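You operate a simulated robot arm through the tools that you are given. There is no shell and no other tool.

Carry out the task below with a simulated two-armed robot. There is one attempt and no reset: what you move stays moved.

JOB
Reseal the lifted cover tape at the heat marked on the mounted roll.
Fine: set the dial, heat on, one stroke once the display says READY, heat off.

The check looks at the end state, three seconds after you hand in, the way a careful person would. Anything else that was tipped, shoved, dropped, spilled or broken makes it a failure. A push-on lid holds only when it is set on centred and level and pressed home; a screw cap is set on level and turned clockwise until tight.

ROBOT AND FRAMES
Two 7-joint arms with fingered hands on one trunk that stands fixed in place. Base frame: the origin is at the foot of the trunk, x ahead of it, y to its left, z up; the work surface is at about z = 0.86. Lengths are in m, angles in rad, forces in N, time in s.
The left shoulder is at [0.07, 0.166, 1.268], the right one opposite. With the tool pointing down near the work surface each hand reaches from about 0.1 to 0.94 m from the base axis, measured 20 degrees to its own side. Payload 4.1 kg a hand.
The tool frame of a hand sits at the grasp point between the pads (the TCP): z along the fingers, y along the line on which they close. The tips reach 0.032 m beyond it. The gripper opens to 0.108 m; its body begins 0.038 m behind the TCP. The gripper is a hand of 4 fingers: y runs from the thumb to the fingers, the wrist lies at [-0.016, -0.108, -0.186] in the tool frame, and closing takes about 1.5 s.
Orientation is that of the tool frame in the base frame, as [roll, pitch, yaw] about the fixed x, y, z axes, in that order (R = Rz(yaw) Ry(pitch) Rx(roll)). With the fingers straight down and the wrist toward the robot, the tool's x, y and z point along [0, 1, 0], [1, 0, 0] and [0, 0, -1] of the base frame.

CONTROLS
- The arms move only by the tool jog_arm. It takes "left_steps", "right_steps" or both (then of equal length, played together; a hand with none holds still); each is text: rows parted by semicolons, each of 6 numbers parted by spaces: the shift along the base's x, y, z in mm, then the turn, a rotation vector about the base's x, y, z in rad. In form: x y z wx wy wz; .... A call has 1 to 20 rows; each row shifts and turns the commanded pose from where the row before left it. "left_fingers" and "right_fingers" are, for a hand that has rows, the gripper command, from -1 (fully open) to 1 (shut), values between in proportion, set as the call begins (left out, the last holds). Rows are played at 5 a second. More than 0.05 m and 0.15 rad between two rows, or a gripper value outside its range, and nothing of the call is played. A pose out of reach is approached as far as the arm can. The call stops where the force on the tool passes 40 N (or 10 N more than at its start, if that is more) or the arm is blocked; 0.2 s more then pass. The fingers move at their own pace (about 0.045 m/s each) and stop on an object; they squeeze with about 26 N. The grip force told is the motor's: it shows also when the fingers shut on nothing. Time passes only in rows, and 0.2 s behind the last, so rows that do not move let the fingers close. The reply holds the time, the measured pose of the TCP, the force on the tool along the base axes, the opening and the grip force, in the units named above and with some noise, with the torque about the TCP (base axes, N m) and any sound that the robot's microphone picked up, and new pictures: "views" is both (left out), scene, wrist or none (wrist: the cameras of the hands that moved).
- Cameras (640 x 400 px; columns grow to the right, rows downward): "scene" is now at [0.1433, -0.0378, 1.5228]; the picture's right is [-0.39, -0.92, 0.00], its down [-0.29, 0.12, -0.95] and it looks along [0.87, -0.37, -0.31] (base axes); focal length 245 px, centre (320, 200). "left" rides on the left gripper at [-0.064, -0.093, -0.131] in its tool frame; the picture's right is [-0.80, -0.28, 0.53], its down [0.55, -0.71, 0.45] and it looks along [0.25, 0.65, 0.72] (tool axes); focal length 247 px, centre (320, 200). "right" rides on the right gripper at [0.064, -0.093, -0.132] in its tool frame; the picture's right is [-0.80, 0.28, -0.53], its down [-0.55, -0.71, 0.45] and it looks along [-0.25, 0.65, 0.72] (tool axes); focal length 247 px, centre (320, 200). There is no depth. A picture from a camera that has moved, and an enlarged one, comes with that camera's place and axes in the base frame and with its lens. The place of the scene camera against the robot may be out by one fixed shift of up to 0.012 m in any direction.
- slide_trunk(by): slides the trunk up (or, below 0, down) by that many m; the arms and the scene camera ride with it, the base frame stays. It gives what a move gives, with no picture.
- curl_fingers(index, middle, ring, thumb_bend, hand): sets how far each is bent, from 0 (flat) to 1 (curled in); at 0.3 the hand is open as for a grip, at 0.7 the pads meet at the TCP. One left out holds its place. A second passes; each finger stops where it meets its share of the squeeze, and holds until it gets a number again. A gripper value or a shape takes the hand back. It gives what a move gives, with no picture; readings hold the bend of each and the force on the fingers (four entries, about 0 where the hand has none), thumb and palm.
- hand_shape(shape, hand): the hand has 4 fingers and takes this shape, open, in about a second: jaw (thumb against the fingers, like two jaws); tri (thumb and two fingers); tip (a fingertip pinch); poke (one finger out to press); point (the index stretched); flat (the hand flat); cup (the hand cupped); fist (a fist). The gripper value then closes the fingers along that shape, each until it touches; the sizes above hold for jaw. It gives what a move gives, with no picture.
- head_to(pan, tilt): turns the head with the scene camera to pan (to the left, within 1.501 rad either way) and tilt (down, from -0.506 to 1.204), counted from straight ahead of the robot. It gives what a move gives, and a new picture of the scene camera.
- enlarge(camera, box): a new picture of the part [left, top, right, bottom] of that camera's present view, enlarged. No time passes.
- sign_off(): hands the job in; it is judged then, once.

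Nothing tells you positions but the pictures and the camera data. Unless the task says otherwise, let go and move clear before handing in.

The tools are called as a command line: name --argument value ..., lists and objects as JSON in quotes. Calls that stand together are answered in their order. jog_arm: Moves the arms, as the interface text tells. Its arguments: {"type":"object","properties":{"left_steps":{"type":"string"},"left_fingers":{"type":"number"},"right_steps":{"type":"string"},"right_fingers":{"type":"number"},"views":{"type":"string","enum":["both","scene","wrist","none"]}},"required":[]} The other tools are called the same way: slide_trunk (by) moves the trunk up or down; hand_shape (shape, hand) gives the hand a shape; curl_fingers (index, middle, ring, thumb_bend, hand) moves the fingers one by one; head_to (pan, tilt) turns the head that bears the scene camera; enlarge (camera, box) takes an enlarged picture of a part of a camera's view; sign_off () hands the job in.

At the start:

```text
time_s: 0.0
left_ee_pos: [0.6362, -0.0277, 1.5182]
left_tcp_rot: [3.14, 0.003, 1.571]
left_contact_force: [-0.1, 0.5, -0.1]
left_torque: [-0.01, -0.04, -0.02]
left_width: 0.1074
left_grip_force: 0.0
left_shape: jaw
left_bend: [0.3, 0.3, 0.3, 0.3]
left_finger forces: [0.0, 0.0, 0.1, 0.0, 0.0, 0.0]
right_ee_pos: [0.409, -0.5249, 1.5325]
right_tcp_rot: [-3.141, 0.0, 1.571]
right_contact_force: [-0.2, 0.6, 0.2]
right_torque: [0.03, -0.01, 0.04]
right_width: 0.1074
right_grip_force: 0.1
right_shape: jaw
right_bend: [0.3, 0.3, 0.3, 0.3]
right_finger forces: [0.1, 0.0, 0.0, 0.0, 0.0, 0.0]
trunk travel left (down, up): [-0.775, 0.165]
head pan, tilt (commanded): [-0.405, 0.316]
```

scene: 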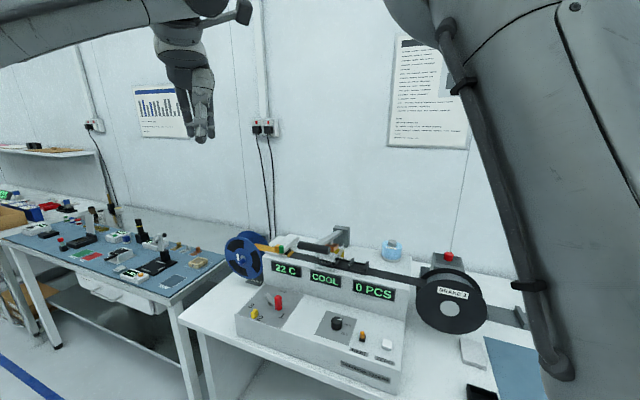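
right: 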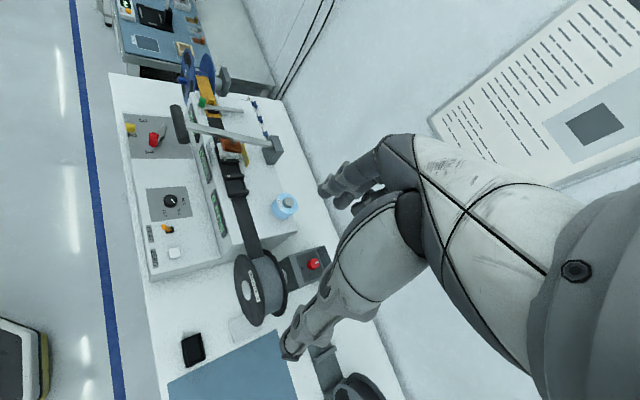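
left: 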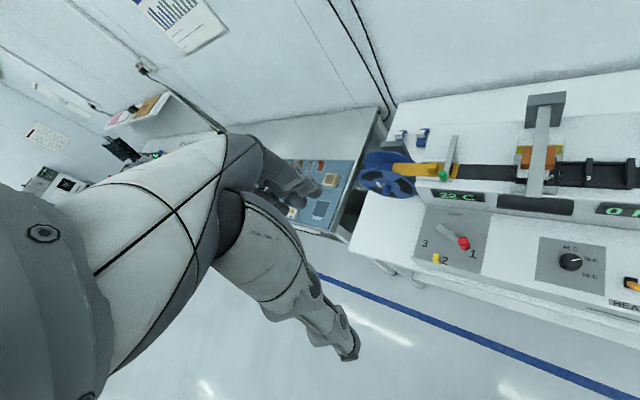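

I see a taping machine with displays, a dial, switches, a sealing lever and a mounted roll. I will first look closely at the details before moving anything.

enlarge --camera "scene" --box '[220, 220, 420, 400]'

enlarge --camera "scene" --box '[380, 230, 540, 330]'

enlarge --camera "left" --box '[360, 80, 640, 300]'

enlarge --camera "right" --box '[100, 40, 340, 380]'

```text
2.22 times, centred on (320, 310) of scene
camera zoom: at [0.1433, -0.0378, 1.5228], right [-0.39, -0.92, 0.0], down [-0.29, 0.12, -0.95], along [0.87, -0.37, -0.31], focal length 545 px, centre (320, -44)
```

zoom: 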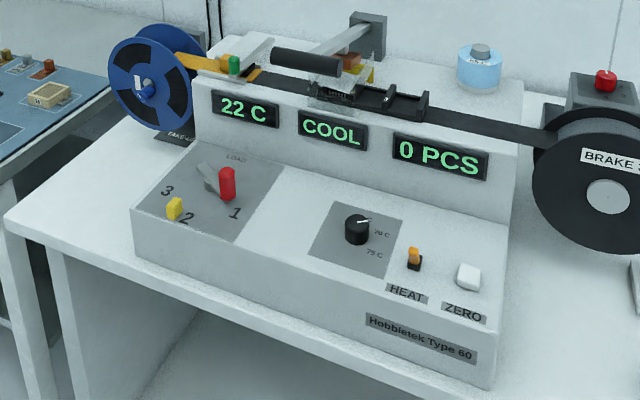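

```text
4.00 times, centred on (460, 280) of scene
camera zoom: at [0.1433, -0.0378, 1.5228], right [-0.39, -0.92, 0.0], down [-0.29, 0.12, -0.95], along [0.87, -0.37, -0.31], focal length 980 px, centre (-240, -120)
```

zoom: 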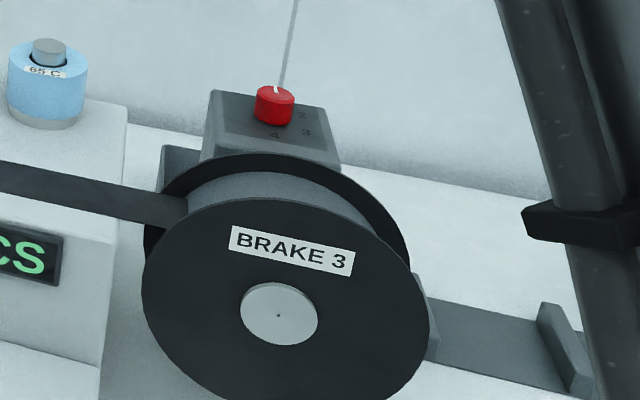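

```text
1.82 times, centred on (500, 190) of left
camera zoom: at [0.5431, -0.0925, 1.6488], right [-0.28, -0.8, -0.53], down [-0.71, 0.55, -0.45], along [0.65, 0.25, -0.72], focal length 449 px, centre (-7, 218)
```

zoom: 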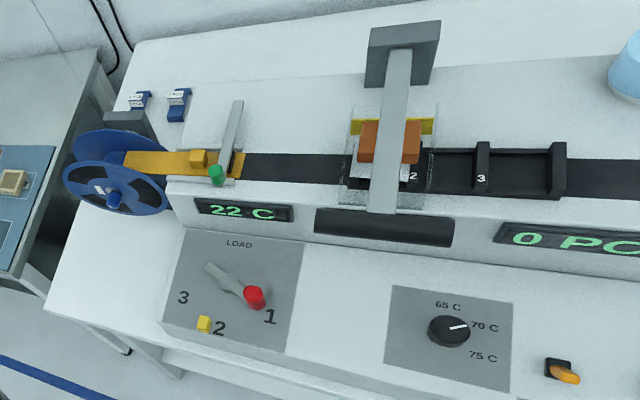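

```text
1.18 times, centred on (220, 210) of right
camera zoom: at [0.3151, -0.4606, 1.6649], right [0.28, -0.8, 0.53], down [-0.71, -0.55, -0.45], along [0.65, -0.25, -0.72], focal length 291 px, centre (438, 188)
```

zoom: 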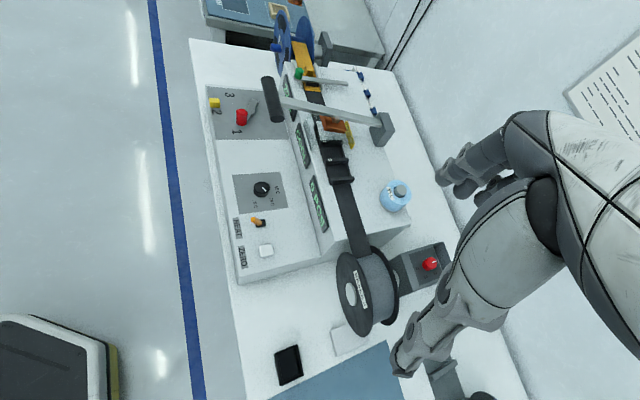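

I see the machine ahead to the right at about x 0.7, y −0.28, with the dial now at 70 and a blue cover-tape roll on the spindle. I will turn the head down towards the machine for a better look and enlarge the roll's label.

head_to --pan -0.4 --tilt 0.75

enlarge --camera "right" --box '[250, 170, 320, 240]'

```text
time_s: 0.9
left_ee_pos: [0.6362, -0.0287, 1.5183]
left_tcp_rot: [3.142, 0.002, 1.573]
left_contact_force: [0.1, -0.2, 0.1]
left_torque: [-0.01, 0.0, -0.03]
left_width: 0.1075
left_grip_force: 0.1
left_shape: jaw
left_bend: [0.3, 0.3, 0.3, 0.3]
left_finger forces: [0.0, 0.0, 0.0, 0.0, 0.0, 0.1]
right_ee_pos: [0.4098, -0.5251, 1.5327]
right_tcp_rot: [-3.141, 0.002, 1.569]
right_contact_force: [0.2, 0.3, 0.8]
right_torque: [0.01, 0.0, -0.01]
right_width: 0.1077
right_grip_force: 0.1
right_shape: jaw
right_bend: [0.3, 0.3, 0.3, 0.3]
right_finger forces: [0.0, 0.1, 0.0, 0.0, 0.1, 0.1]
trunk travel left (down, up): [-0.775, 0.165]
head pan, tilt (commanded): [-0.4, 0.75]
camera scene: at [0.1339, -0.0333, 1.484], right [-0.39, -0.92, 0.0], down [-0.63, 0.27, -0.73], along [0.67, -0.28, -0.68], focal length 245 px, centre (320, 200)
```

scene: 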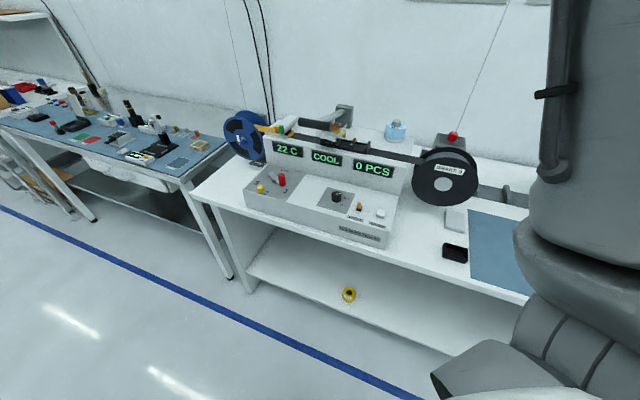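

```text
5.71 times, centred on (285, 205) of right
camera zoom: at [0.3151, -0.4605, 1.6649], right [0.28, -0.8, 0.53], down [-0.71, -0.55, -0.45], along [0.65, -0.25, -0.72], focal length 1411 px, centre (520, 171)
```

zoom: 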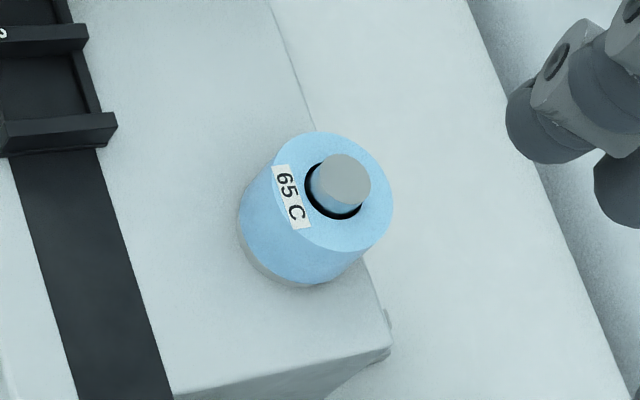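

The mounted blue roll is marked 65 C, so the dial (at about [0.637, −0.303, 0.964], now on 70) must go to 65. I will bring the right hand down to a viewing position in front of the console, well clear of it.

jog_arm --right_steps "7 25 -37 0 0 0;7 25 -37 0 0 0;7 25 -37 0 0 0;7 25 -37 0 0 0;7 25 -37 0 0 0;7 25 -37 0 0 0;7 25 -37 0 0 0;7 25 -37 0 0 0;7 25 -37 0 0 0"

```text
time_s: 2.9
left_ee_pos: [0.6373, -0.0268, 1.5177]
left_tcp_rot: [-3.139, 0.002, 1.572]
left_contact_force: [0.1, 0.0, 0.7]
left_torque: [-0.01, -0.01, 0.03]
left_width: 0.1077
left_grip_force: 0.0
left_shape: jaw
left_bend: [0.3, 0.3, 0.3, 0.3]
left_finger forces: [0.1, 0.0, 0.0, 0.0, 0.1, 0.1]
right_ee_pos: [0.5067, -0.3202, 1.2252]
right_tcp_rot: [-3.141, 0.0, 1.571]
right_contact_force: [0.5, -0.5, 0.5]
right_torque: [-0.02, -0.01, 0.02]
right_width: 0.1073
right_grip_force: 0.1
right_shape: jaw
right_bend: [0.3, 0.3, 0.3, 0.3]
right_finger forces: [0.1, 0.0, 0.1, 0.0, 0.0, 0.1]
right hand out of reach, approached as far as the arm can: row 7, 8, 9
trunk travel left (down, up): [-0.775, 0.165]
head pan, tilt (commanded): [-0.4, 0.75]
camera scene: at [0.1343, -0.0327, 1.4839], right [-0.39, -0.92, 0.0], down [-0.63, 0.27, -0.73], along [0.67, -0.28, -0.68], focal length 245 px, centre (320, 200)
camera right: at [0.413, -0.2566, 1.3561], right [0.28, -0.8, 0.53], down [-0.71, -0.55, -0.45], along [0.65, -0.25, -0.72], focal length 247 px, centre (320, 200)
```

scene: 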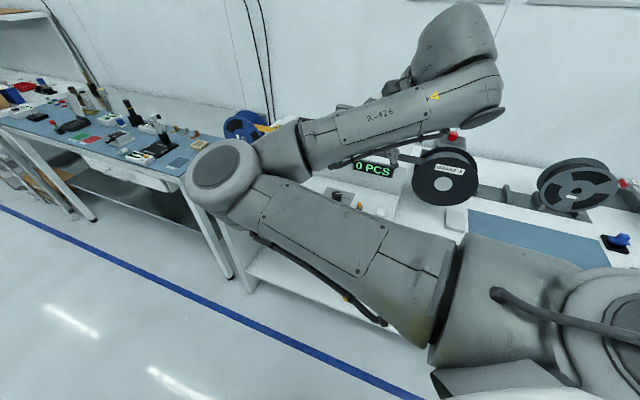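
right: 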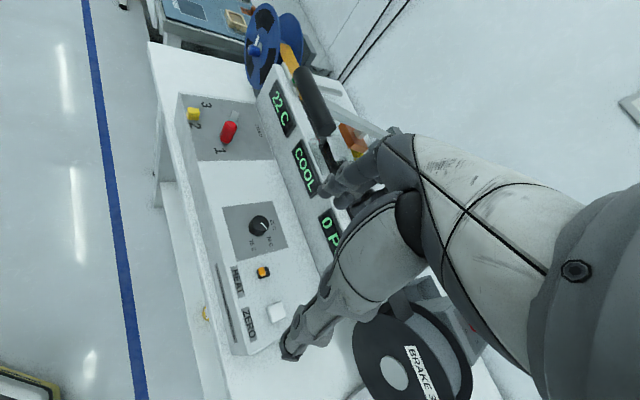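

The right camera now shows the console clearly with the dial, HEAT switch and ZERO button. I will enlarge this view to read the dial and measure.

enlarge --camera "right" --box '[160, 180, 340, 360]'

enlarge --camera "right" --box '[160, 60, 380, 220]'

enlarge --camera "left" --box '[500, 200, 640, 310]'

enlarge --camera "left" --box '[420, 80, 640, 220]'

```text
2.22 times, centred on (250, 270) of right
camera zoom: at [0.413, -0.2566, 1.3561], right [0.28, -0.8, 0.53], down [-0.71, -0.55, -0.45], along [0.65, -0.25, -0.72], focal length 549 px, centre (476, 44)
```

zoom: 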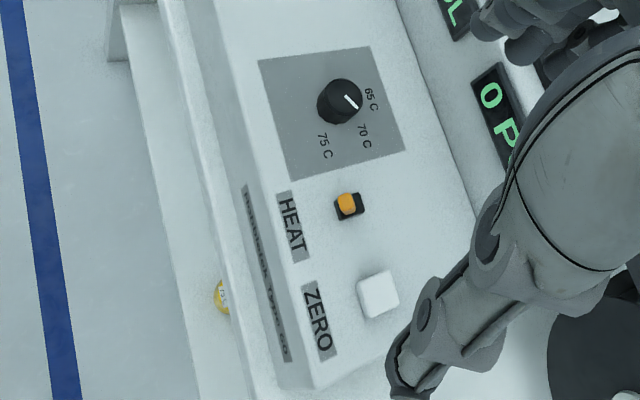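

```text
2.50 times, centred on (270, 140) of right
camera zoom: at [0.413, -0.2566, 1.3561], right [0.28, -0.8, 0.53], down [-0.71, -0.55, -0.45], along [0.65, -0.25, -0.72], focal length 617 px, centre (445, 350)
```

zoom: 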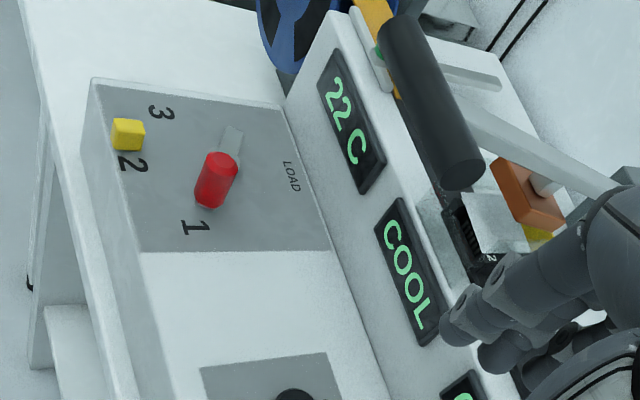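

```text
3.64 times, centred on (570, 255) of left
camera zoom: at [0.5436, -0.0919, 1.6487], right [-0.28, -0.8, -0.53], down [-0.71, 0.55, -0.45], along [0.65, 0.25, -0.72], focal length 898 px, centre (-589, 0)
```

zoom: 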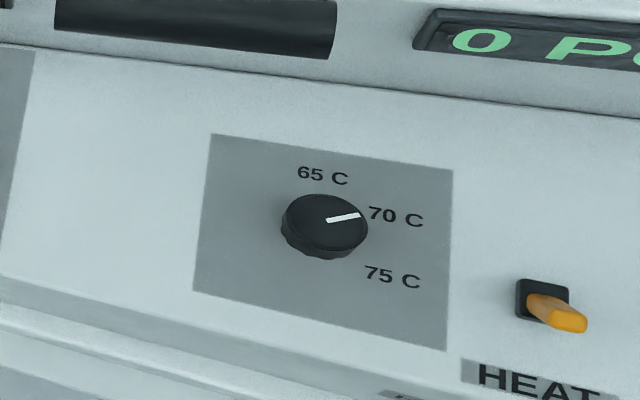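

```text
2.86 times, centred on (530, 150) of left
camera zoom: at [0.5436, -0.0919, 1.6487], right [-0.28, -0.8, -0.53], down [-0.71, 0.55, -0.45], along [0.65, 0.25, -0.72], focal length 706 px, centre (-280, 343)
```

zoom: 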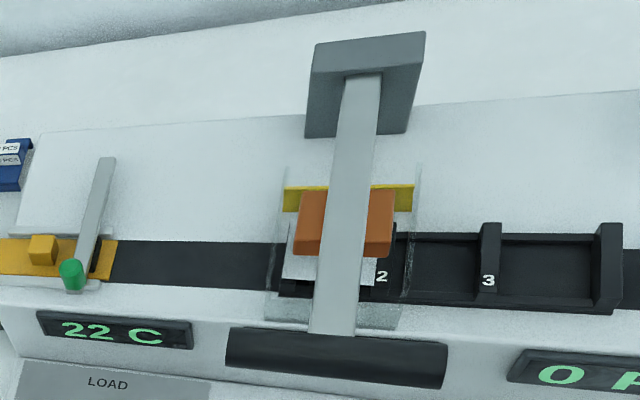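

The mounted roll says 65 C; dial positions are 65 at the back, 70 to its right and 75 in front, about 60° apart. I will look through the left hand's camera to see how the right hand's body lies relative to the console and the lever handle.

jog_arm --left_steps "0 0 0 0 0 0" --views "wrist"

```text
time_s: 3.3
left_ee_pos: [0.6372, -0.027, 1.5173]
left_tcp_rot: [-3.14, 0.002, 1.572]
left_contact_force: [0.3, -0.2, 0.2]
left_torque: [-0.01, -0.01, -0.02]
left_width: 0.1074
left_grip_force: 0.0
left_shape: jaw
left_bend: [0.3, 0.3, 0.3, 0.3]
left_finger forces: [0.0, 0.1, 0.0, 0.1, 0.0, 0.0]
right_ee_pos: [0.5079, -0.3214, 1.2255]
right_tcp_rot: [-3.14, 0.001, 1.572]
right_contact_force: [0.7, -0.3, 0.5]
right_torque: [0.0, 0.02, -0.02]
right_width: 0.1077
right_grip_force: 0.0
right_shape: jaw
right_bend: [0.3, 0.3, 0.3, 0.3]
right_finger forces: [0.1, 0.0, 0.0, 0.0, 0.0, 0.0]
trunk travel left (down, up): [-0.775, 0.165]
head pan, tilt (commanded): [-0.4, 0.75]
camera left: at [0.5436, -0.0924, 1.6486], right [-0.28, -0.8, -0.53], down [-0.71, 0.55, -0.45], along [0.65, 0.25, -0.72], focal length 247 px, centre (320, 200)
```

left: 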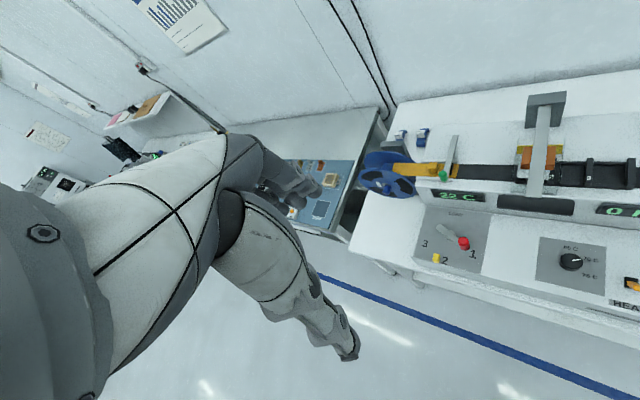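

The right hand is at about [0.508, −0.321, 1.226], with the lever handle running from about [0.667, −0.289, 1.19] to [0.724, −0.230, 1.19], so I must approach the dial from the front and low. I will half close the right fingers, turn them about −0.35 rad and lower the hand over the front of the console.

jog_arm --right_steps "8 -4 -35 0 0 -0.07;8 -4 -35 0 0 -0.07;8 -4 -35 0 0 -0.07;8 -4 -35 0 0 -0.07;8 -4 -25 0 0 -0.07" --right_fingers -0.1

```text
time_s: 4.7
left_ee_pos: [0.6363, -0.028, 1.5166]
left_tcp_rot: [-3.141, 0.002, 1.572]
left_contact_force: [-1.1, -0.5, 0.1]
left_torque: [0.01, -0.03, -0.02]
left_width: 0.1077
left_grip_force: 0.1
left_shape: jaw
left_bend: [0.3, 0.3, 0.3, 0.3]
left_finger forces: [0.0, 0.0, 0.1, 0.1, 0.0, 0.0]
right_ee_pos: [0.5452, -0.3939, 1.0901]
right_tcp_rot: [3.074, 0.04, 1.131]
right_contact_force: [0.4, -0.2, 0.7]
right_torque: [0.01, 0.0, 0.0]
right_width: 0.0596
right_grip_force: 0.0
right_shape: jaw
right_bend: [0.74, 0.43, 0.4, 0.69]
right_finger forces: [0.1, 0.0, 0.0, 0.0, 0.0, 0.0]
trunk travel left (down, up): [-0.775, 0.165]
head pan, tilt (commanded): [-0.4, 0.75]
stopped in row 5 (right hand): the arm was blocked; the commanded pose is now the measured one
camera scene: at [0.1338, -0.0328, 1.4839], right [-0.39, -0.92, 0.0], down [-0.63, 0.27, -0.73], along [0.67, -0.28, -0.68], focal length 245 px, centre (320, 200)
camera right: at [0.4819, -0.2878, 1.2117], right [-0.11, -0.8, 0.58], down [-0.85, -0.23, -0.47], along [0.51, -0.55, -0.66], focal length 247 px, centre (320, 200)
```

scene: 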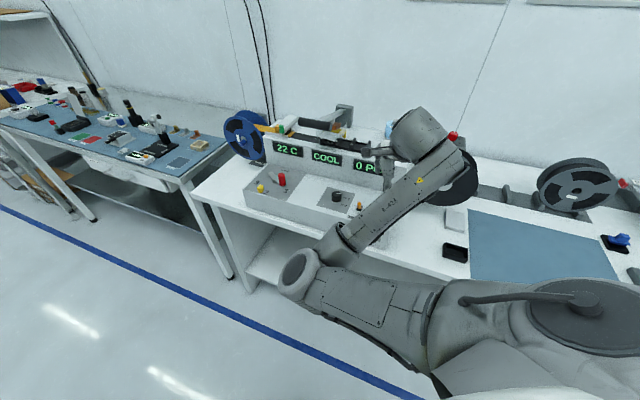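
right: 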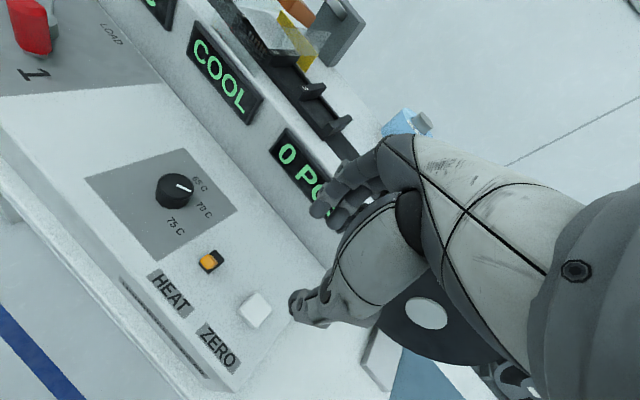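

The right arm stopped short: its elbow has swung low in front of the console, which is awkward and risky. I will back the right hand up the way it came and use the left arm, which points straight at the machine.

jog_arm --right_steps "-4 8 25 0 0 0.05;-6 12 35 0 0 0.09;-8 14 38 0 0 0.09;-8 14 38 0 0 0.09;-8 10 38 0 0 0.09" --right_fingers -1

```text
time_s: 5.9
left_ee_pos: [0.6345, -0.026, 1.5183]
left_tcp_rot: [3.141, 0.002, 1.573]
left_contact_force: [-1.1, 0.0, 0.2]
left_torque: [-0.01, -0.03, -0.06]
left_width: 0.1075
left_grip_force: 0.1
left_shape: jaw
left_bend: [0.3, 0.3, 0.3, 0.3]
left_finger forces: [0.0, 0.0, 0.0, 0.0, 0.0, 0.0]
right_ee_pos: [0.5081, -0.3333, 1.2628]
right_tcp_rot: [3.076, 0.04, 1.547]
right_contact_force: [-1.2, 0.7, -0.2]
right_torque: [-0.03, -0.03, 0.01]
right_width: 0.1078
right_grip_force: 0.1
right_shape: jaw
right_bend: [0.3, 0.3, 0.3, 0.3]
right_finger forces: [0.0, 0.0, 0.1, 0.0, 0.0, 0.0]
trunk travel left (down, up): [-0.775, 0.165]
head pan, tilt (commanded): [-0.4, 0.75]
camera scene: at [0.1324, -0.0326, 1.4839], right [-0.39, -0.92, 0.0], down [-0.63, 0.27, -0.73], along [0.67, -0.28, -0.68], focal length 245 px, centre (320, 200)
camera right: at [0.4069, -0.2611, 1.3845], right [0.23, -0.78, 0.58], down [-0.69, -0.55, -0.47], along [0.69, -0.29, -0.66], focal length 247 px, centre (320, 200)
```

scene: 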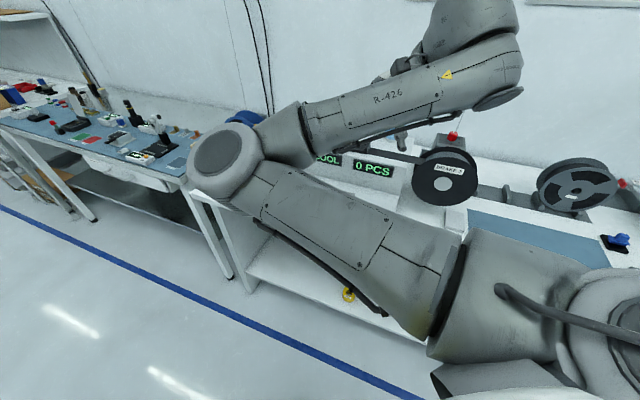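
right: 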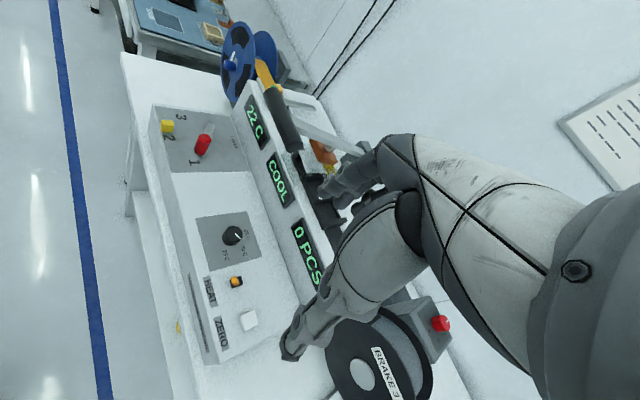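

The right hand is back above at about [0.508, −0.333, 1.263]. I will return it to its starting place at the right, where its camera serves as an overview.

jog_arm --right_steps "-12 -24 34 0 0 0.003;-12 -24 34 0 0 0.003;-12 -24 34 0 0 0.003;-12 -24 34 0 0 0.003;-12 -24 34 0 0 0.003;-12 -24 34 0 0 0.003;-13 -24 33 0 0 0.003;-13 -24 33 0 0 0.003"

```text
time_s: 7.7
left_ee_pos: [0.6354, -0.0279, 1.5181]
left_tcp_rot: [3.14, -0.002, 1.573]
left_contact_force: [-0.5, 0.2, -0.4]
left_torque: [-0.01, -0.04, 0.03]
left_width: 0.1075
left_grip_force: 0.0
left_shape: jaw
left_bend: [0.3, 0.3, 0.3, 0.3]
left_finger forces: [0.0, 0.0, 0.0, 0.0, 0.0, 0.0]
right_ee_pos: [0.4105, -0.5286, 1.5335]
right_tcp_rot: [3.076, 0.037, 1.57]
right_contact_force: [0.5, -0.8, -0.5]
right_torque: [0.0, -0.01, 0.0]
right_width: 0.1076
right_grip_force: 0.1
right_shape: jaw
right_bend: [0.3, 0.3, 0.3, 0.3]
right_finger forces: [0.1, 0.1, 0.0, 0.0, 0.0, 0.0]
trunk travel left (down, up): [-0.775, 0.165]
head pan, tilt (commanded): [-0.4, 0.75]
camera scene: at [0.1318, -0.0348, 1.484], right [-0.39, -0.92, 0.0], down [-0.63, 0.27, -0.73], along [0.67, -0.28, -0.68], focal length 245 px, centre (320, 200)
camera right: at [0.3081, -0.4603, 1.6557], right [0.25, -0.78, 0.58], down [-0.68, -0.57, -0.47], along [0.69, -0.28, -0.66], focal length 247 px, centre (320, 200)
```

scene: 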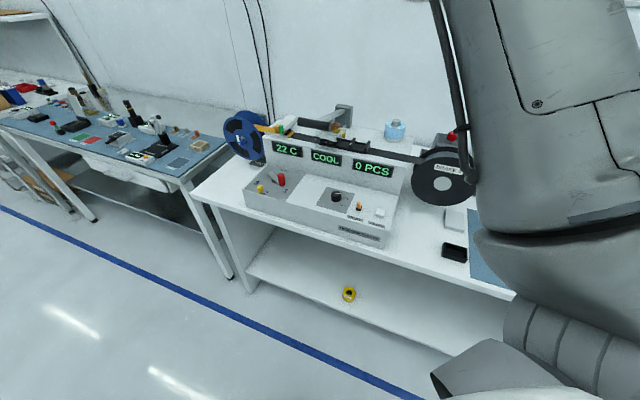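
right: 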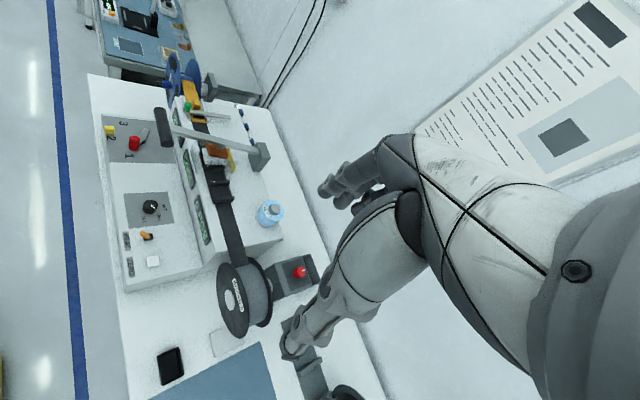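

The right arm is out of the way and the whole console is visible from the head. I will enlarge the console and the wall sheet to be sure of the switch position and any instructions.

enlarge --camera "scene" --box '[310, 170, 400, 250]'

enlarge --camera "right" --box '[410, 20, 640, 180]'

enlarge --camera "scene" --box '[220, 90, 420, 200]'

enlarge --camera "right" --box '[110, 90, 290, 280]'

```text
5.00 times, centred on (355, 210) of scene
camera zoom: at [0.1318, -0.0348, 1.484], right [-0.39, -0.92, 0.0], down [-0.63, 0.27, -0.73], along [0.67, -0.28, -0.68], focal length 1226 px, centre (145, 150)
```

zoom: 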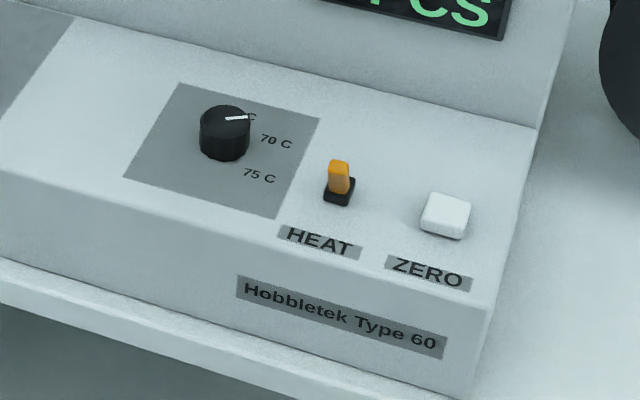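

```text
2.50 times, centred on (525, 100) of right
camera zoom: at [0.3081, -0.4603, 1.6557], right [0.25, -0.78, 0.58], down [-0.68, -0.57, -0.47], along [0.69, -0.28, -0.66], focal length 617 px, centre (-192, 450)
```

zoom: 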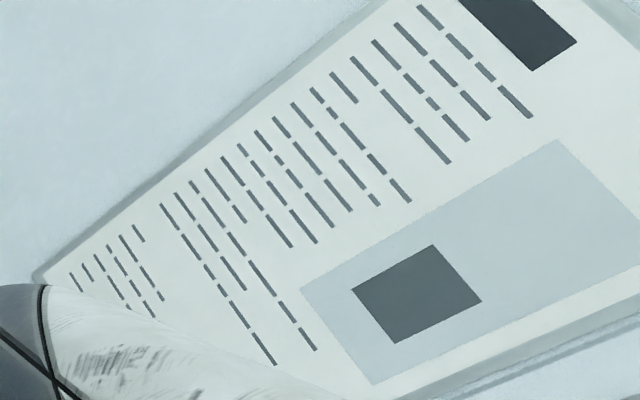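

```text
3.20 times, centred on (320, 145) of scene
camera zoom: at [0.1318, -0.0348, 1.484], right [-0.39, -0.92, 0.0], down [-0.63, 0.27, -0.73], along [0.67, -0.28, -0.68], focal length 784 px, centre (320, 376)
```

zoom: 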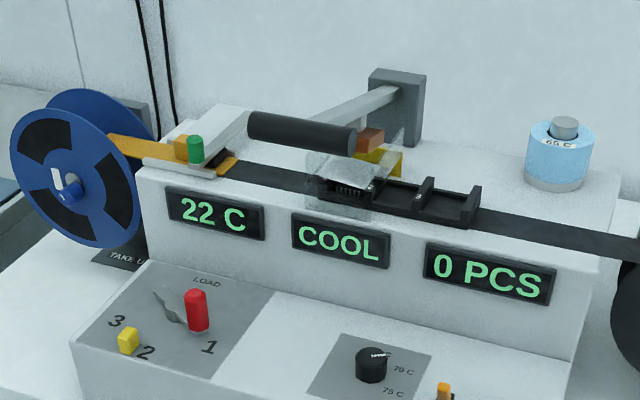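

```text
2.11 times, centred on (200, 185) of right
camera zoom: at [0.3081, -0.4603, 1.6557], right [0.25, -0.78, 0.58], down [-0.68, -0.57, -0.47], along [0.69, -0.28, -0.66], focal length 520 px, centre (573, 232)
```

zoom: 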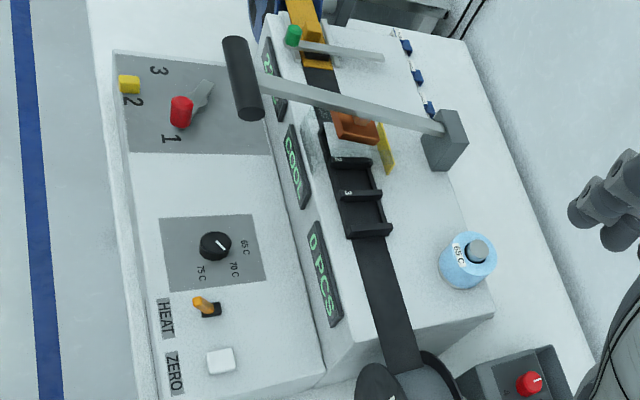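

The HEAT toggle clearly leans forward (off), the dial points to 70, and the mounted roll reads 65 C. I will now bring the left hand round to face the machine, above and in front of the console, with its wrist toward the operator side.

jog_arm --left_steps "-16 -24 -31 0 0 -0.149;-16 -24 -31 0 0 -0.149;-16 -24 -31 0 0 -0.149;-16 -24 -31 0 0 -0.149;-16 -24 -31 0 0 -0.149;-16 -24 -31 0 0 -0.149;-16 -24 -31 0 0 -0.149"

enlarge --camera "right" --box '[80, 40, 330, 300]'

```text
time_s: 9.3
left_ee_pos: [0.5264, -0.1964, 1.3001]
left_tcp_rot: [3.141, 0.003, 0.525]
left_contact_force: [-0.1, -0.3, -0.5]
left_torque: [0.01, 0.01, 0.01]
left_width: 0.1075
left_grip_force: 0.1
left_shape: jaw
left_bend: [0.3, 0.3, 0.3, 0.3]
left_finger forces: [0.0, 0.0, 0.1, 0.1, 0.1, 0.0]
right_ee_pos: [0.414, -0.5275, 1.5315]
right_tcp_rot: [3.077, 0.04, 1.57]
right_contact_force: [0.0, -0.1, 0.2]
right_torque: [-0.02, -0.03, -0.01]
right_width: 0.1077
right_grip_force: 0.1
right_shape: jaw
right_bend: [0.3, 0.3, 0.3, 0.3]
right_finger forces: [0.0, 0.0, 0.0, 0.0, 0.0, 0.0]
trunk travel left (down, up): [-0.775, 0.165]
head pan, tilt (commanded): [-0.4, 0.75]
camera scene: at [0.1346, -0.0342, 1.4839], right [-0.39, -0.92, 0.0], down [-0.63, 0.27, -0.73], along [0.67, -0.28, -0.68], focal length 245 px, centre (320, 200)
camera left: at [0.4231, -0.1485, 1.4321], right [-0.83, -0.16, -0.53], down [0.12, 0.89, -0.45], along [0.54, -0.44, -0.72], focal length 247 px, centre (320, 200)
```

scene: 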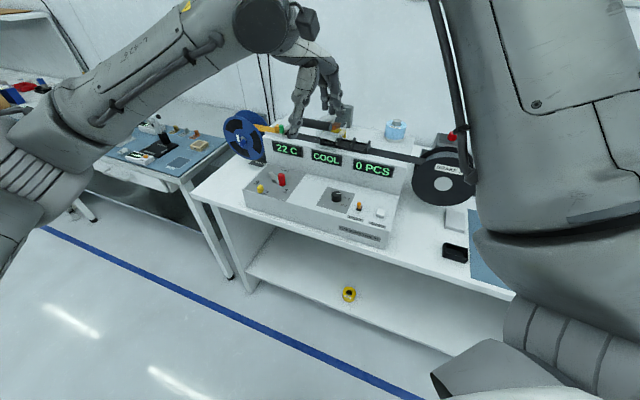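
left: 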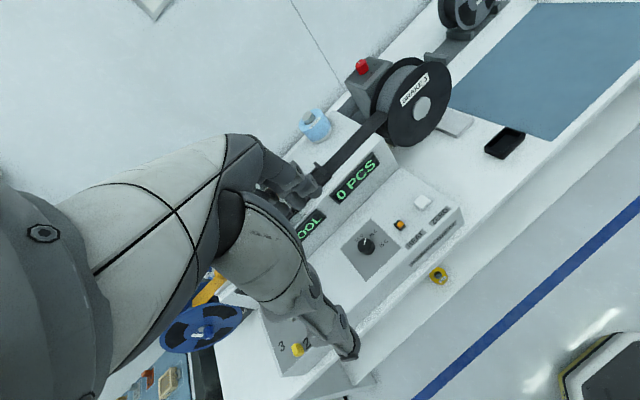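

```text
1.54 times, centred on (205, 170) of right
camera zoom: at [0.3116, -0.4591, 1.655], right [0.25, -0.78, 0.58], down [-0.68, -0.57, -0.47], along [0.69, -0.28, -0.67], focal length 380 px, centre (497, 246)
```

zoom: 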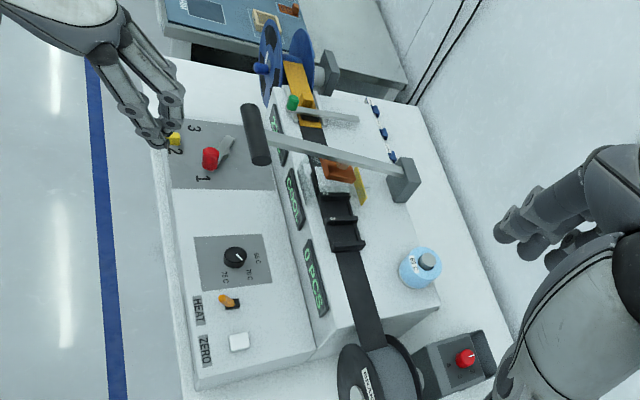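

The left hand is now above the front of the console with a clear elbow, and the dial is in view of all three cameras. I will enlarge the left and right views to fix the dial and switch positions precisely.

enlarge --camera "left" --box '[320, 180, 460, 290]'

enlarge --camera "right" --box '[100, 170, 200, 280]'

enlarge --camera "scene" --box '[230, 0, 390, 130]'

```text
3.64 times, centred on (390, 235) of left
camera zoom: at [0.4231, -0.1485, 1.4321], right [-0.83, -0.16, -0.53], down [0.12, 0.89, -0.45], along [0.54, -0.44, -0.72], focal length 898 px, centre (66, 73)
```

zoom: 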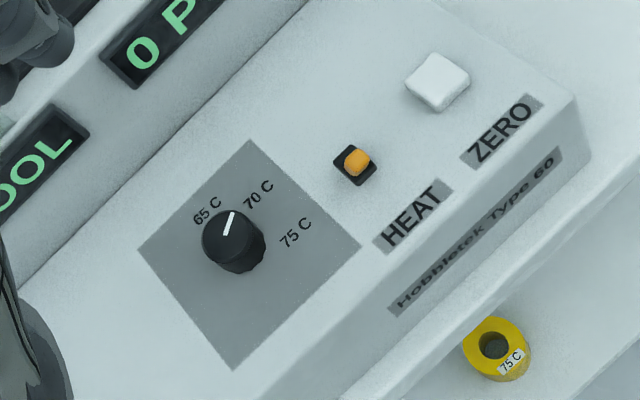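

```text
3.64 times, centred on (150, 225) of right
camera zoom: at [0.3116, -0.4591, 1.655], right [0.25, -0.78, 0.58], down [-0.68, -0.57, -0.47], along [0.69, -0.28, -0.67], focal length 898 px, centre (938, 109)
```

zoom: 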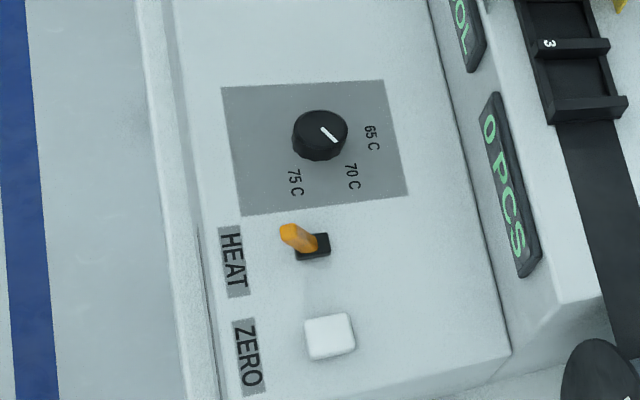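

```text
3.08 times, centred on (310, 65) of scene
camera zoom: at [0.1346, -0.0342, 1.4839], right [-0.39, -0.92, 0.0], down [-0.63, 0.27, -0.73], along [0.67, -0.28, -0.68], focal length 754 px, centre (351, 615)
```

zoom: 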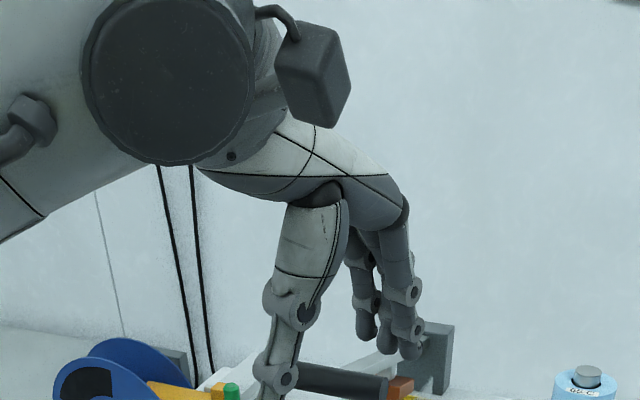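

The 75 C roll on the shelf is only a spare; the mounted one is 65 C. I will lower the left hand in front of the dial with the fingers part closed (about 70 mm), turned so that I have about 60° of turn available.

jog_arm --left_steps "7 -9 -42 0 0 0.087;7 -9 -42 0 0 0.087;7 -9 -42 0 0 0.087;7 -9 -42 0 0 0.087;8 -9 -41 0 0 0.087;8 -9 -41 0 0 0.087" --left_fingers -0.3

enlarge --camera "right" --box '[80, 80, 280, 280]'

```text
time_s: 10.7
left_ee_pos: [0.57, -0.2514, 1.0503]
left_tcp_rot: [-3.141, 0.0, 1.05]
left_contact_force: [-0.4, 1.0, -0.2]
left_torque: [-0.02, 0.01, 0.03]
left_width: 0.0706
left_grip_force: 0.1
left_shape: jaw
left_bend: [0.27, 0.39, 0.36, 0.64]
left_finger forces: [0.0, 0.0, 0.0, 0.0, 0.1, 0.1]
right_ee_pos: [0.4127, -0.5289, 1.5338]
right_tcp_rot: [3.076, 0.04, 1.571]
right_contact_force: [-0.6, 0.1, 0.0]
right_torque: [0.05, 0.01, 0.02]
right_width: 0.1076
right_grip_force: 0.1
right_shape: jaw
right_bend: [0.3, 0.3, 0.3, 0.3]
right_finger forces: [0.1, 0.1, 0.1, 0.0, 0.1, 0.0]
trunk travel left (down, up): [-0.775, 0.165]
head pan, tilt (commanded): [-0.4, 0.75]
camera scene: at [0.1341, -0.034, 1.4839], right [-0.39, -0.92, 0.0], down [-0.63, 0.27, -0.73], along [0.67, -0.28, -0.68], focal length 245 px, centre (320, 200)
camera left: at [0.4563, -0.2611, 1.1812], right [-0.64, -0.55, -0.53], down [-0.34, 0.83, -0.45], along [0.69, -0.11, -0.72], focal length 247 px, centre (320, 200)
```

scene: 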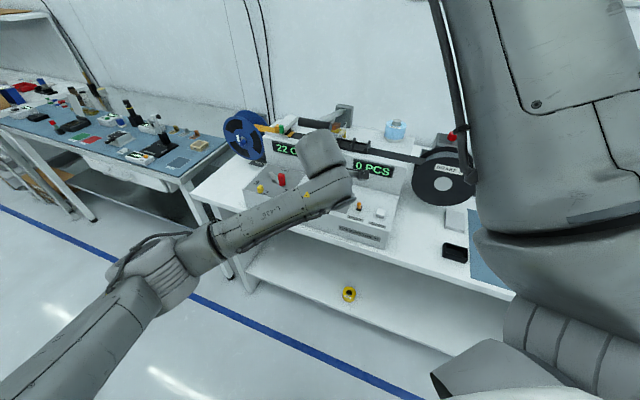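
left: 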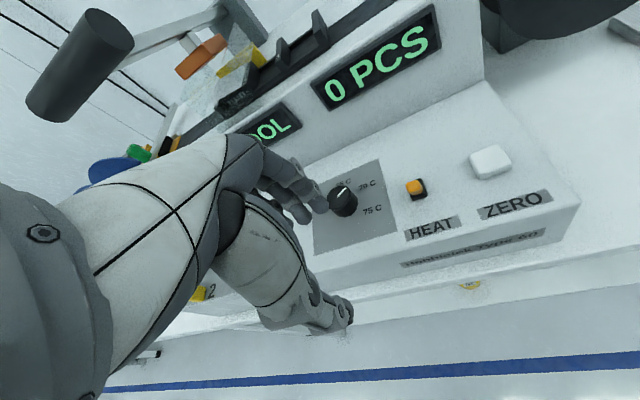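

```text
2.00 times, centred on (180, 180) of right
camera zoom: at [0.311, -0.4589, 1.6553], right [0.25, -0.78, 0.58], down [-0.68, -0.57, -0.47], along [0.69, -0.28, -0.66], focal length 494 px, centre (600, 240)
```

zoom: 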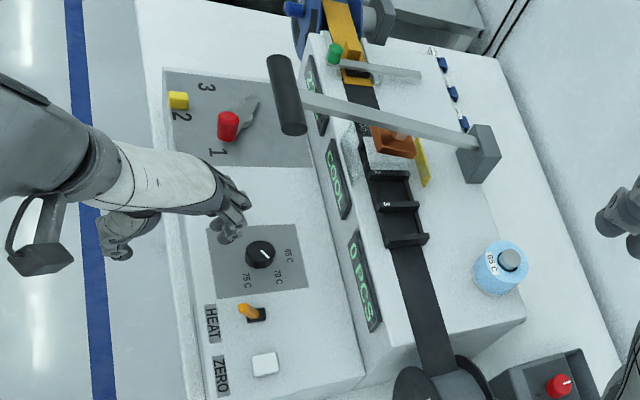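

The hand is just in front of the dial with good clearance below the lever handle. I will enlarge both hand views to place the dial relative to the fingers.

enlarge --camera "left" --box '[260, 140, 440, 260]'

enlarge --camera "right" --box '[110, 140, 210, 230]'

```text
3.33 times, centred on (350, 200) of left
camera zoom: at [0.4563, -0.2611, 1.1812], right [-0.64, -0.55, -0.53], down [-0.34, 0.83, -0.45], along [0.69, -0.11, -0.72], focal length 823 px, centre (220, 200)
```

zoom: 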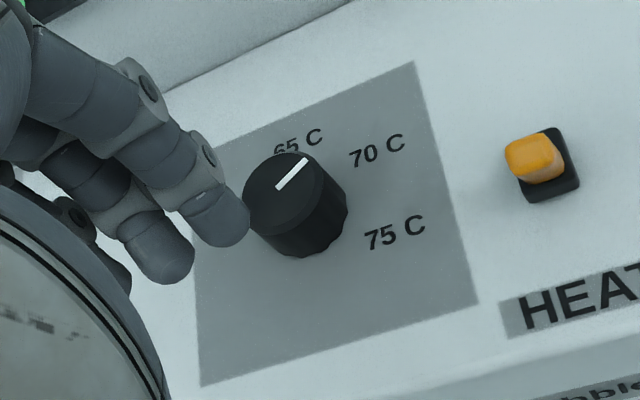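

```text
4.44 times, centred on (160, 185) of right
camera zoom: at [0.311, -0.4589, 1.6553], right [0.25, -0.78, 0.58], down [-0.68, -0.57, -0.47], along [0.69, -0.28, -0.66], focal length 1098 px, centre (1031, 267)
```

zoom: 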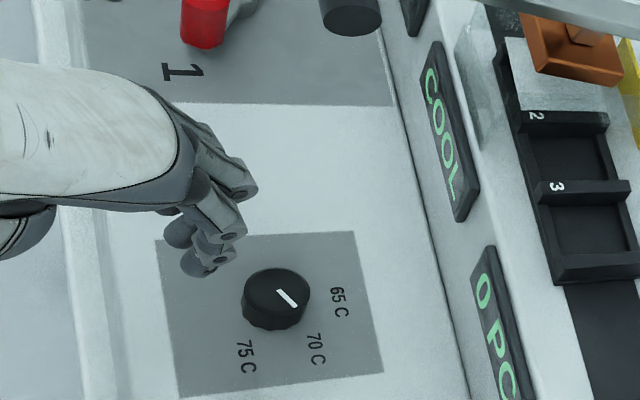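

Combining the views, the dial's axis is at about [0.632, −0.304] with its top near z 0.975 and the panel near 0.948. I will move the open fingers over the knob, tips just above it, passing under the lever handle (bottom about z 1.175).

jog_arm --left_steps "0 0 -16 0 0 0;0 0 -16 0 0 0;15 -13 0 0 0 0;15 -13 0 0 0 0;16 -13 0 0 0 0;16 -13 0 0 0 0"

enlarge --camera "right" --box '[110, 100, 230, 230]'

enlarge --camera "left" --box '[220, 140, 440, 300]'

```text
time_s: 12.1
left_ee_pos: [0.6304, -0.3033, 1.018]
left_tcp_rot: [-3.139, 0.0, 1.052]
left_contact_force: [0.1, -0.3, 0.7]
left_torque: [0.0, -0.02, 0.03]
left_width: 0.0707
left_grip_force: 0.1
left_shape: jaw
left_bend: [0.27, 0.39, 0.36, 0.64]
left_finger forces: [0.1, 0.0, 0.0, 0.0, 0.1, 0.0]
right_ee_pos: [0.4133, -0.5285, 1.5332]
right_tcp_rot: [3.077, 0.04, 1.57]
right_contact_force: [-0.8, 0.4, 0.6]
right_torque: [0.01, 0.03, 0.02]
right_width: 0.1078
right_grip_force: 0.0
right_shape: jaw
right_bend: [0.3, 0.3, 0.3, 0.3]
right_finger forces: [0.1, 0.1, 0.0, 0.0, 0.0, 0.0]
trunk travel left (down, up): [-0.775, 0.165]
head pan, tilt (commanded): [-0.4, 0.75]
camera scene: at [0.134, -0.0344, 1.4838], right [-0.39, -0.92, 0.0], down [-0.63, 0.27, -0.73], along [0.67, -0.28, -0.68], focal length 245 px, centre (320, 200)
camera left: at [0.5162, -0.3135, 1.1497], right [-0.64, -0.55, -0.53], down [-0.34, 0.83, -0.45], along [0.69, -0.11, -0.72], focal length 247 px, centre (320, 200)
```

scene: 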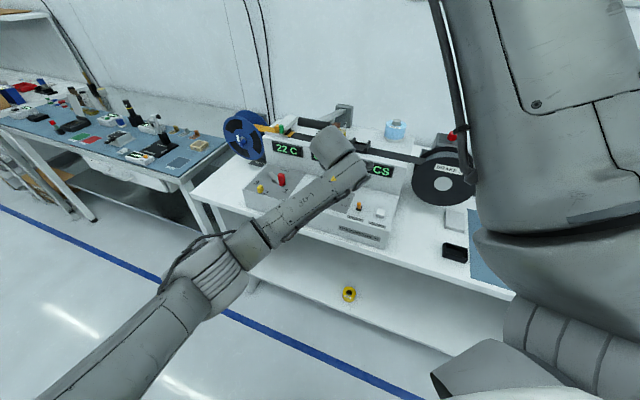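
left: 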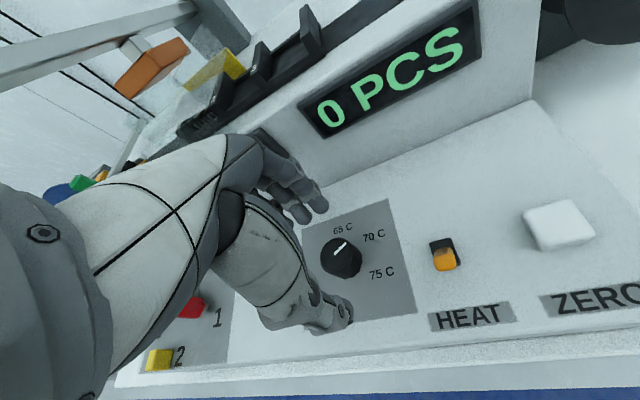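

```text
3.08 times, centred on (170, 165) of right
camera zoom: at [0.3109, -0.4594, 1.655], right [0.25, -0.78, 0.58], down [-0.68, -0.57, -0.47], along [0.69, -0.28, -0.66], focal length 760 px, centre (782, 308)
```

zoom: 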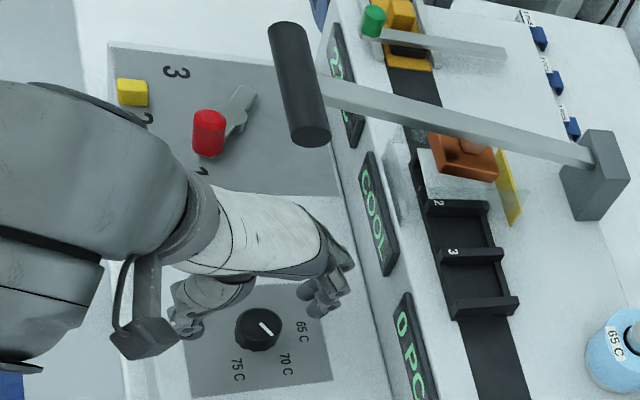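

```text
2.50 times, centred on (330, 220) of left
camera zoom: at [0.5162, -0.3135, 1.1497], right [-0.64, -0.55, -0.53], down [-0.34, 0.83, -0.45], along [0.69, -0.11, -0.72], focal length 617 px, centre (295, 150)
```

zoom: 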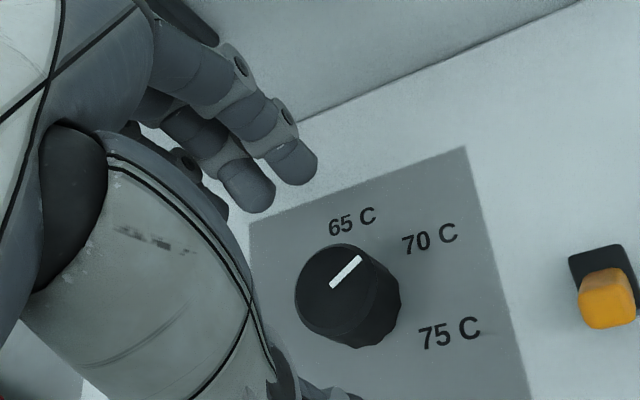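

The knob sits centred between thumb and fingers, just below the tips. I will lower the hand about 21 mm around it and check.

jog_arm --left_steps "3 -1 -7 0 0 0;0 0 -7 0 0 0;0 0 -7 0 0 0" --views "wrist"

enlarge --camera "left" --box '[220, 170, 440, 350]'

enlarge --camera "right" --box '[130, 160, 210, 230]'

```text
time_s: 12.9
left_ee_pos: [0.6336, -0.3026, 0.9985]
left_tcp_rot: [3.142, 0.002, 1.052]
left_contact_force: [0.2, 0.1, -0.2]
left_torque: [-0.05, -0.02, -0.02]
left_width: 0.0704
left_grip_force: 0.1
left_shape: jaw
left_bend: [0.27, 0.39, 0.36, 0.64]
left_finger forces: [0.0, 0.1, 0.0, 0.1, 0.0, 0.0]
right_ee_pos: [0.4128, -0.5271, 1.532]
right_tcp_rot: [3.076, 0.041, 1.57]
right_contact_force: [-0.2, 0.5, -0.2]
right_torque: [-0.04, -0.04, -0.01]
right_width: 0.1076
right_grip_force: 0.1
right_shape: jaw
right_bend: [0.3, 0.3, 0.3, 0.3]
right_finger forces: [0.0, 0.1, 0.1, 0.1, 0.0, 0.1]
trunk travel left (down, up): [-0.775, 0.165]
head pan, tilt (commanded): [-0.4, 0.75]
camera left: at [0.5202, -0.3126, 1.1293], right [-0.64, -0.55, -0.53], down [-0.34, 0.83, -0.45], along [0.69, -0.11, -0.72], focal length 247 px, centre (320, 200)
```

left: 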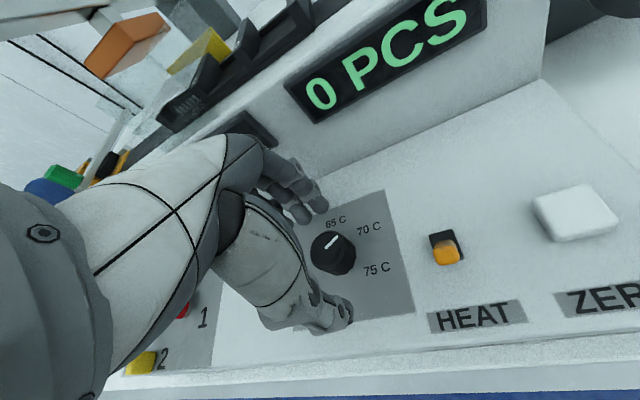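

```text
2.22 times, centred on (330, 260) of left
camera zoom: at [0.5202, -0.3126, 1.1293], right [-0.64, -0.55, -0.53], down [-0.34, 0.83, -0.45], along [0.69, -0.11, -0.72], focal length 549 px, centre (298, 67)
```

zoom: 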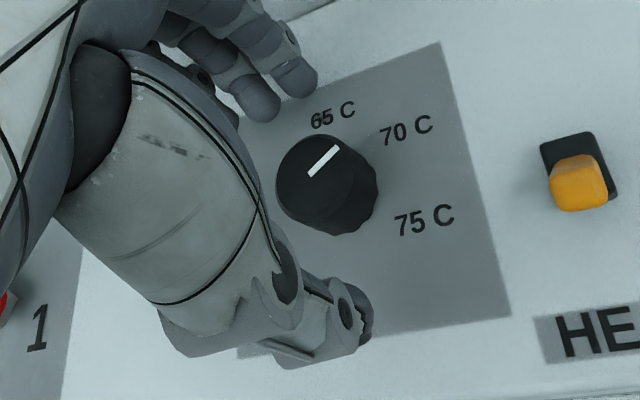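

```text
5.71 times, centred on (170, 195) of right
camera zoom: at [0.3107, -0.4579, 1.6555], right [0.25, -0.78, 0.58], down [-0.68, -0.57, -0.47], along [0.69, -0.28, -0.66], focal length 1411 px, centre (1177, 229)
```

zoom: 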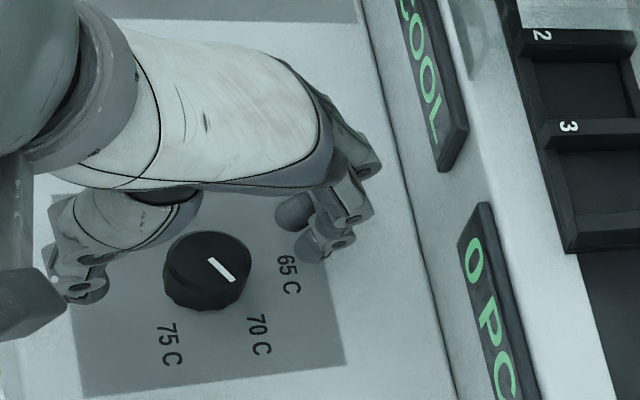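

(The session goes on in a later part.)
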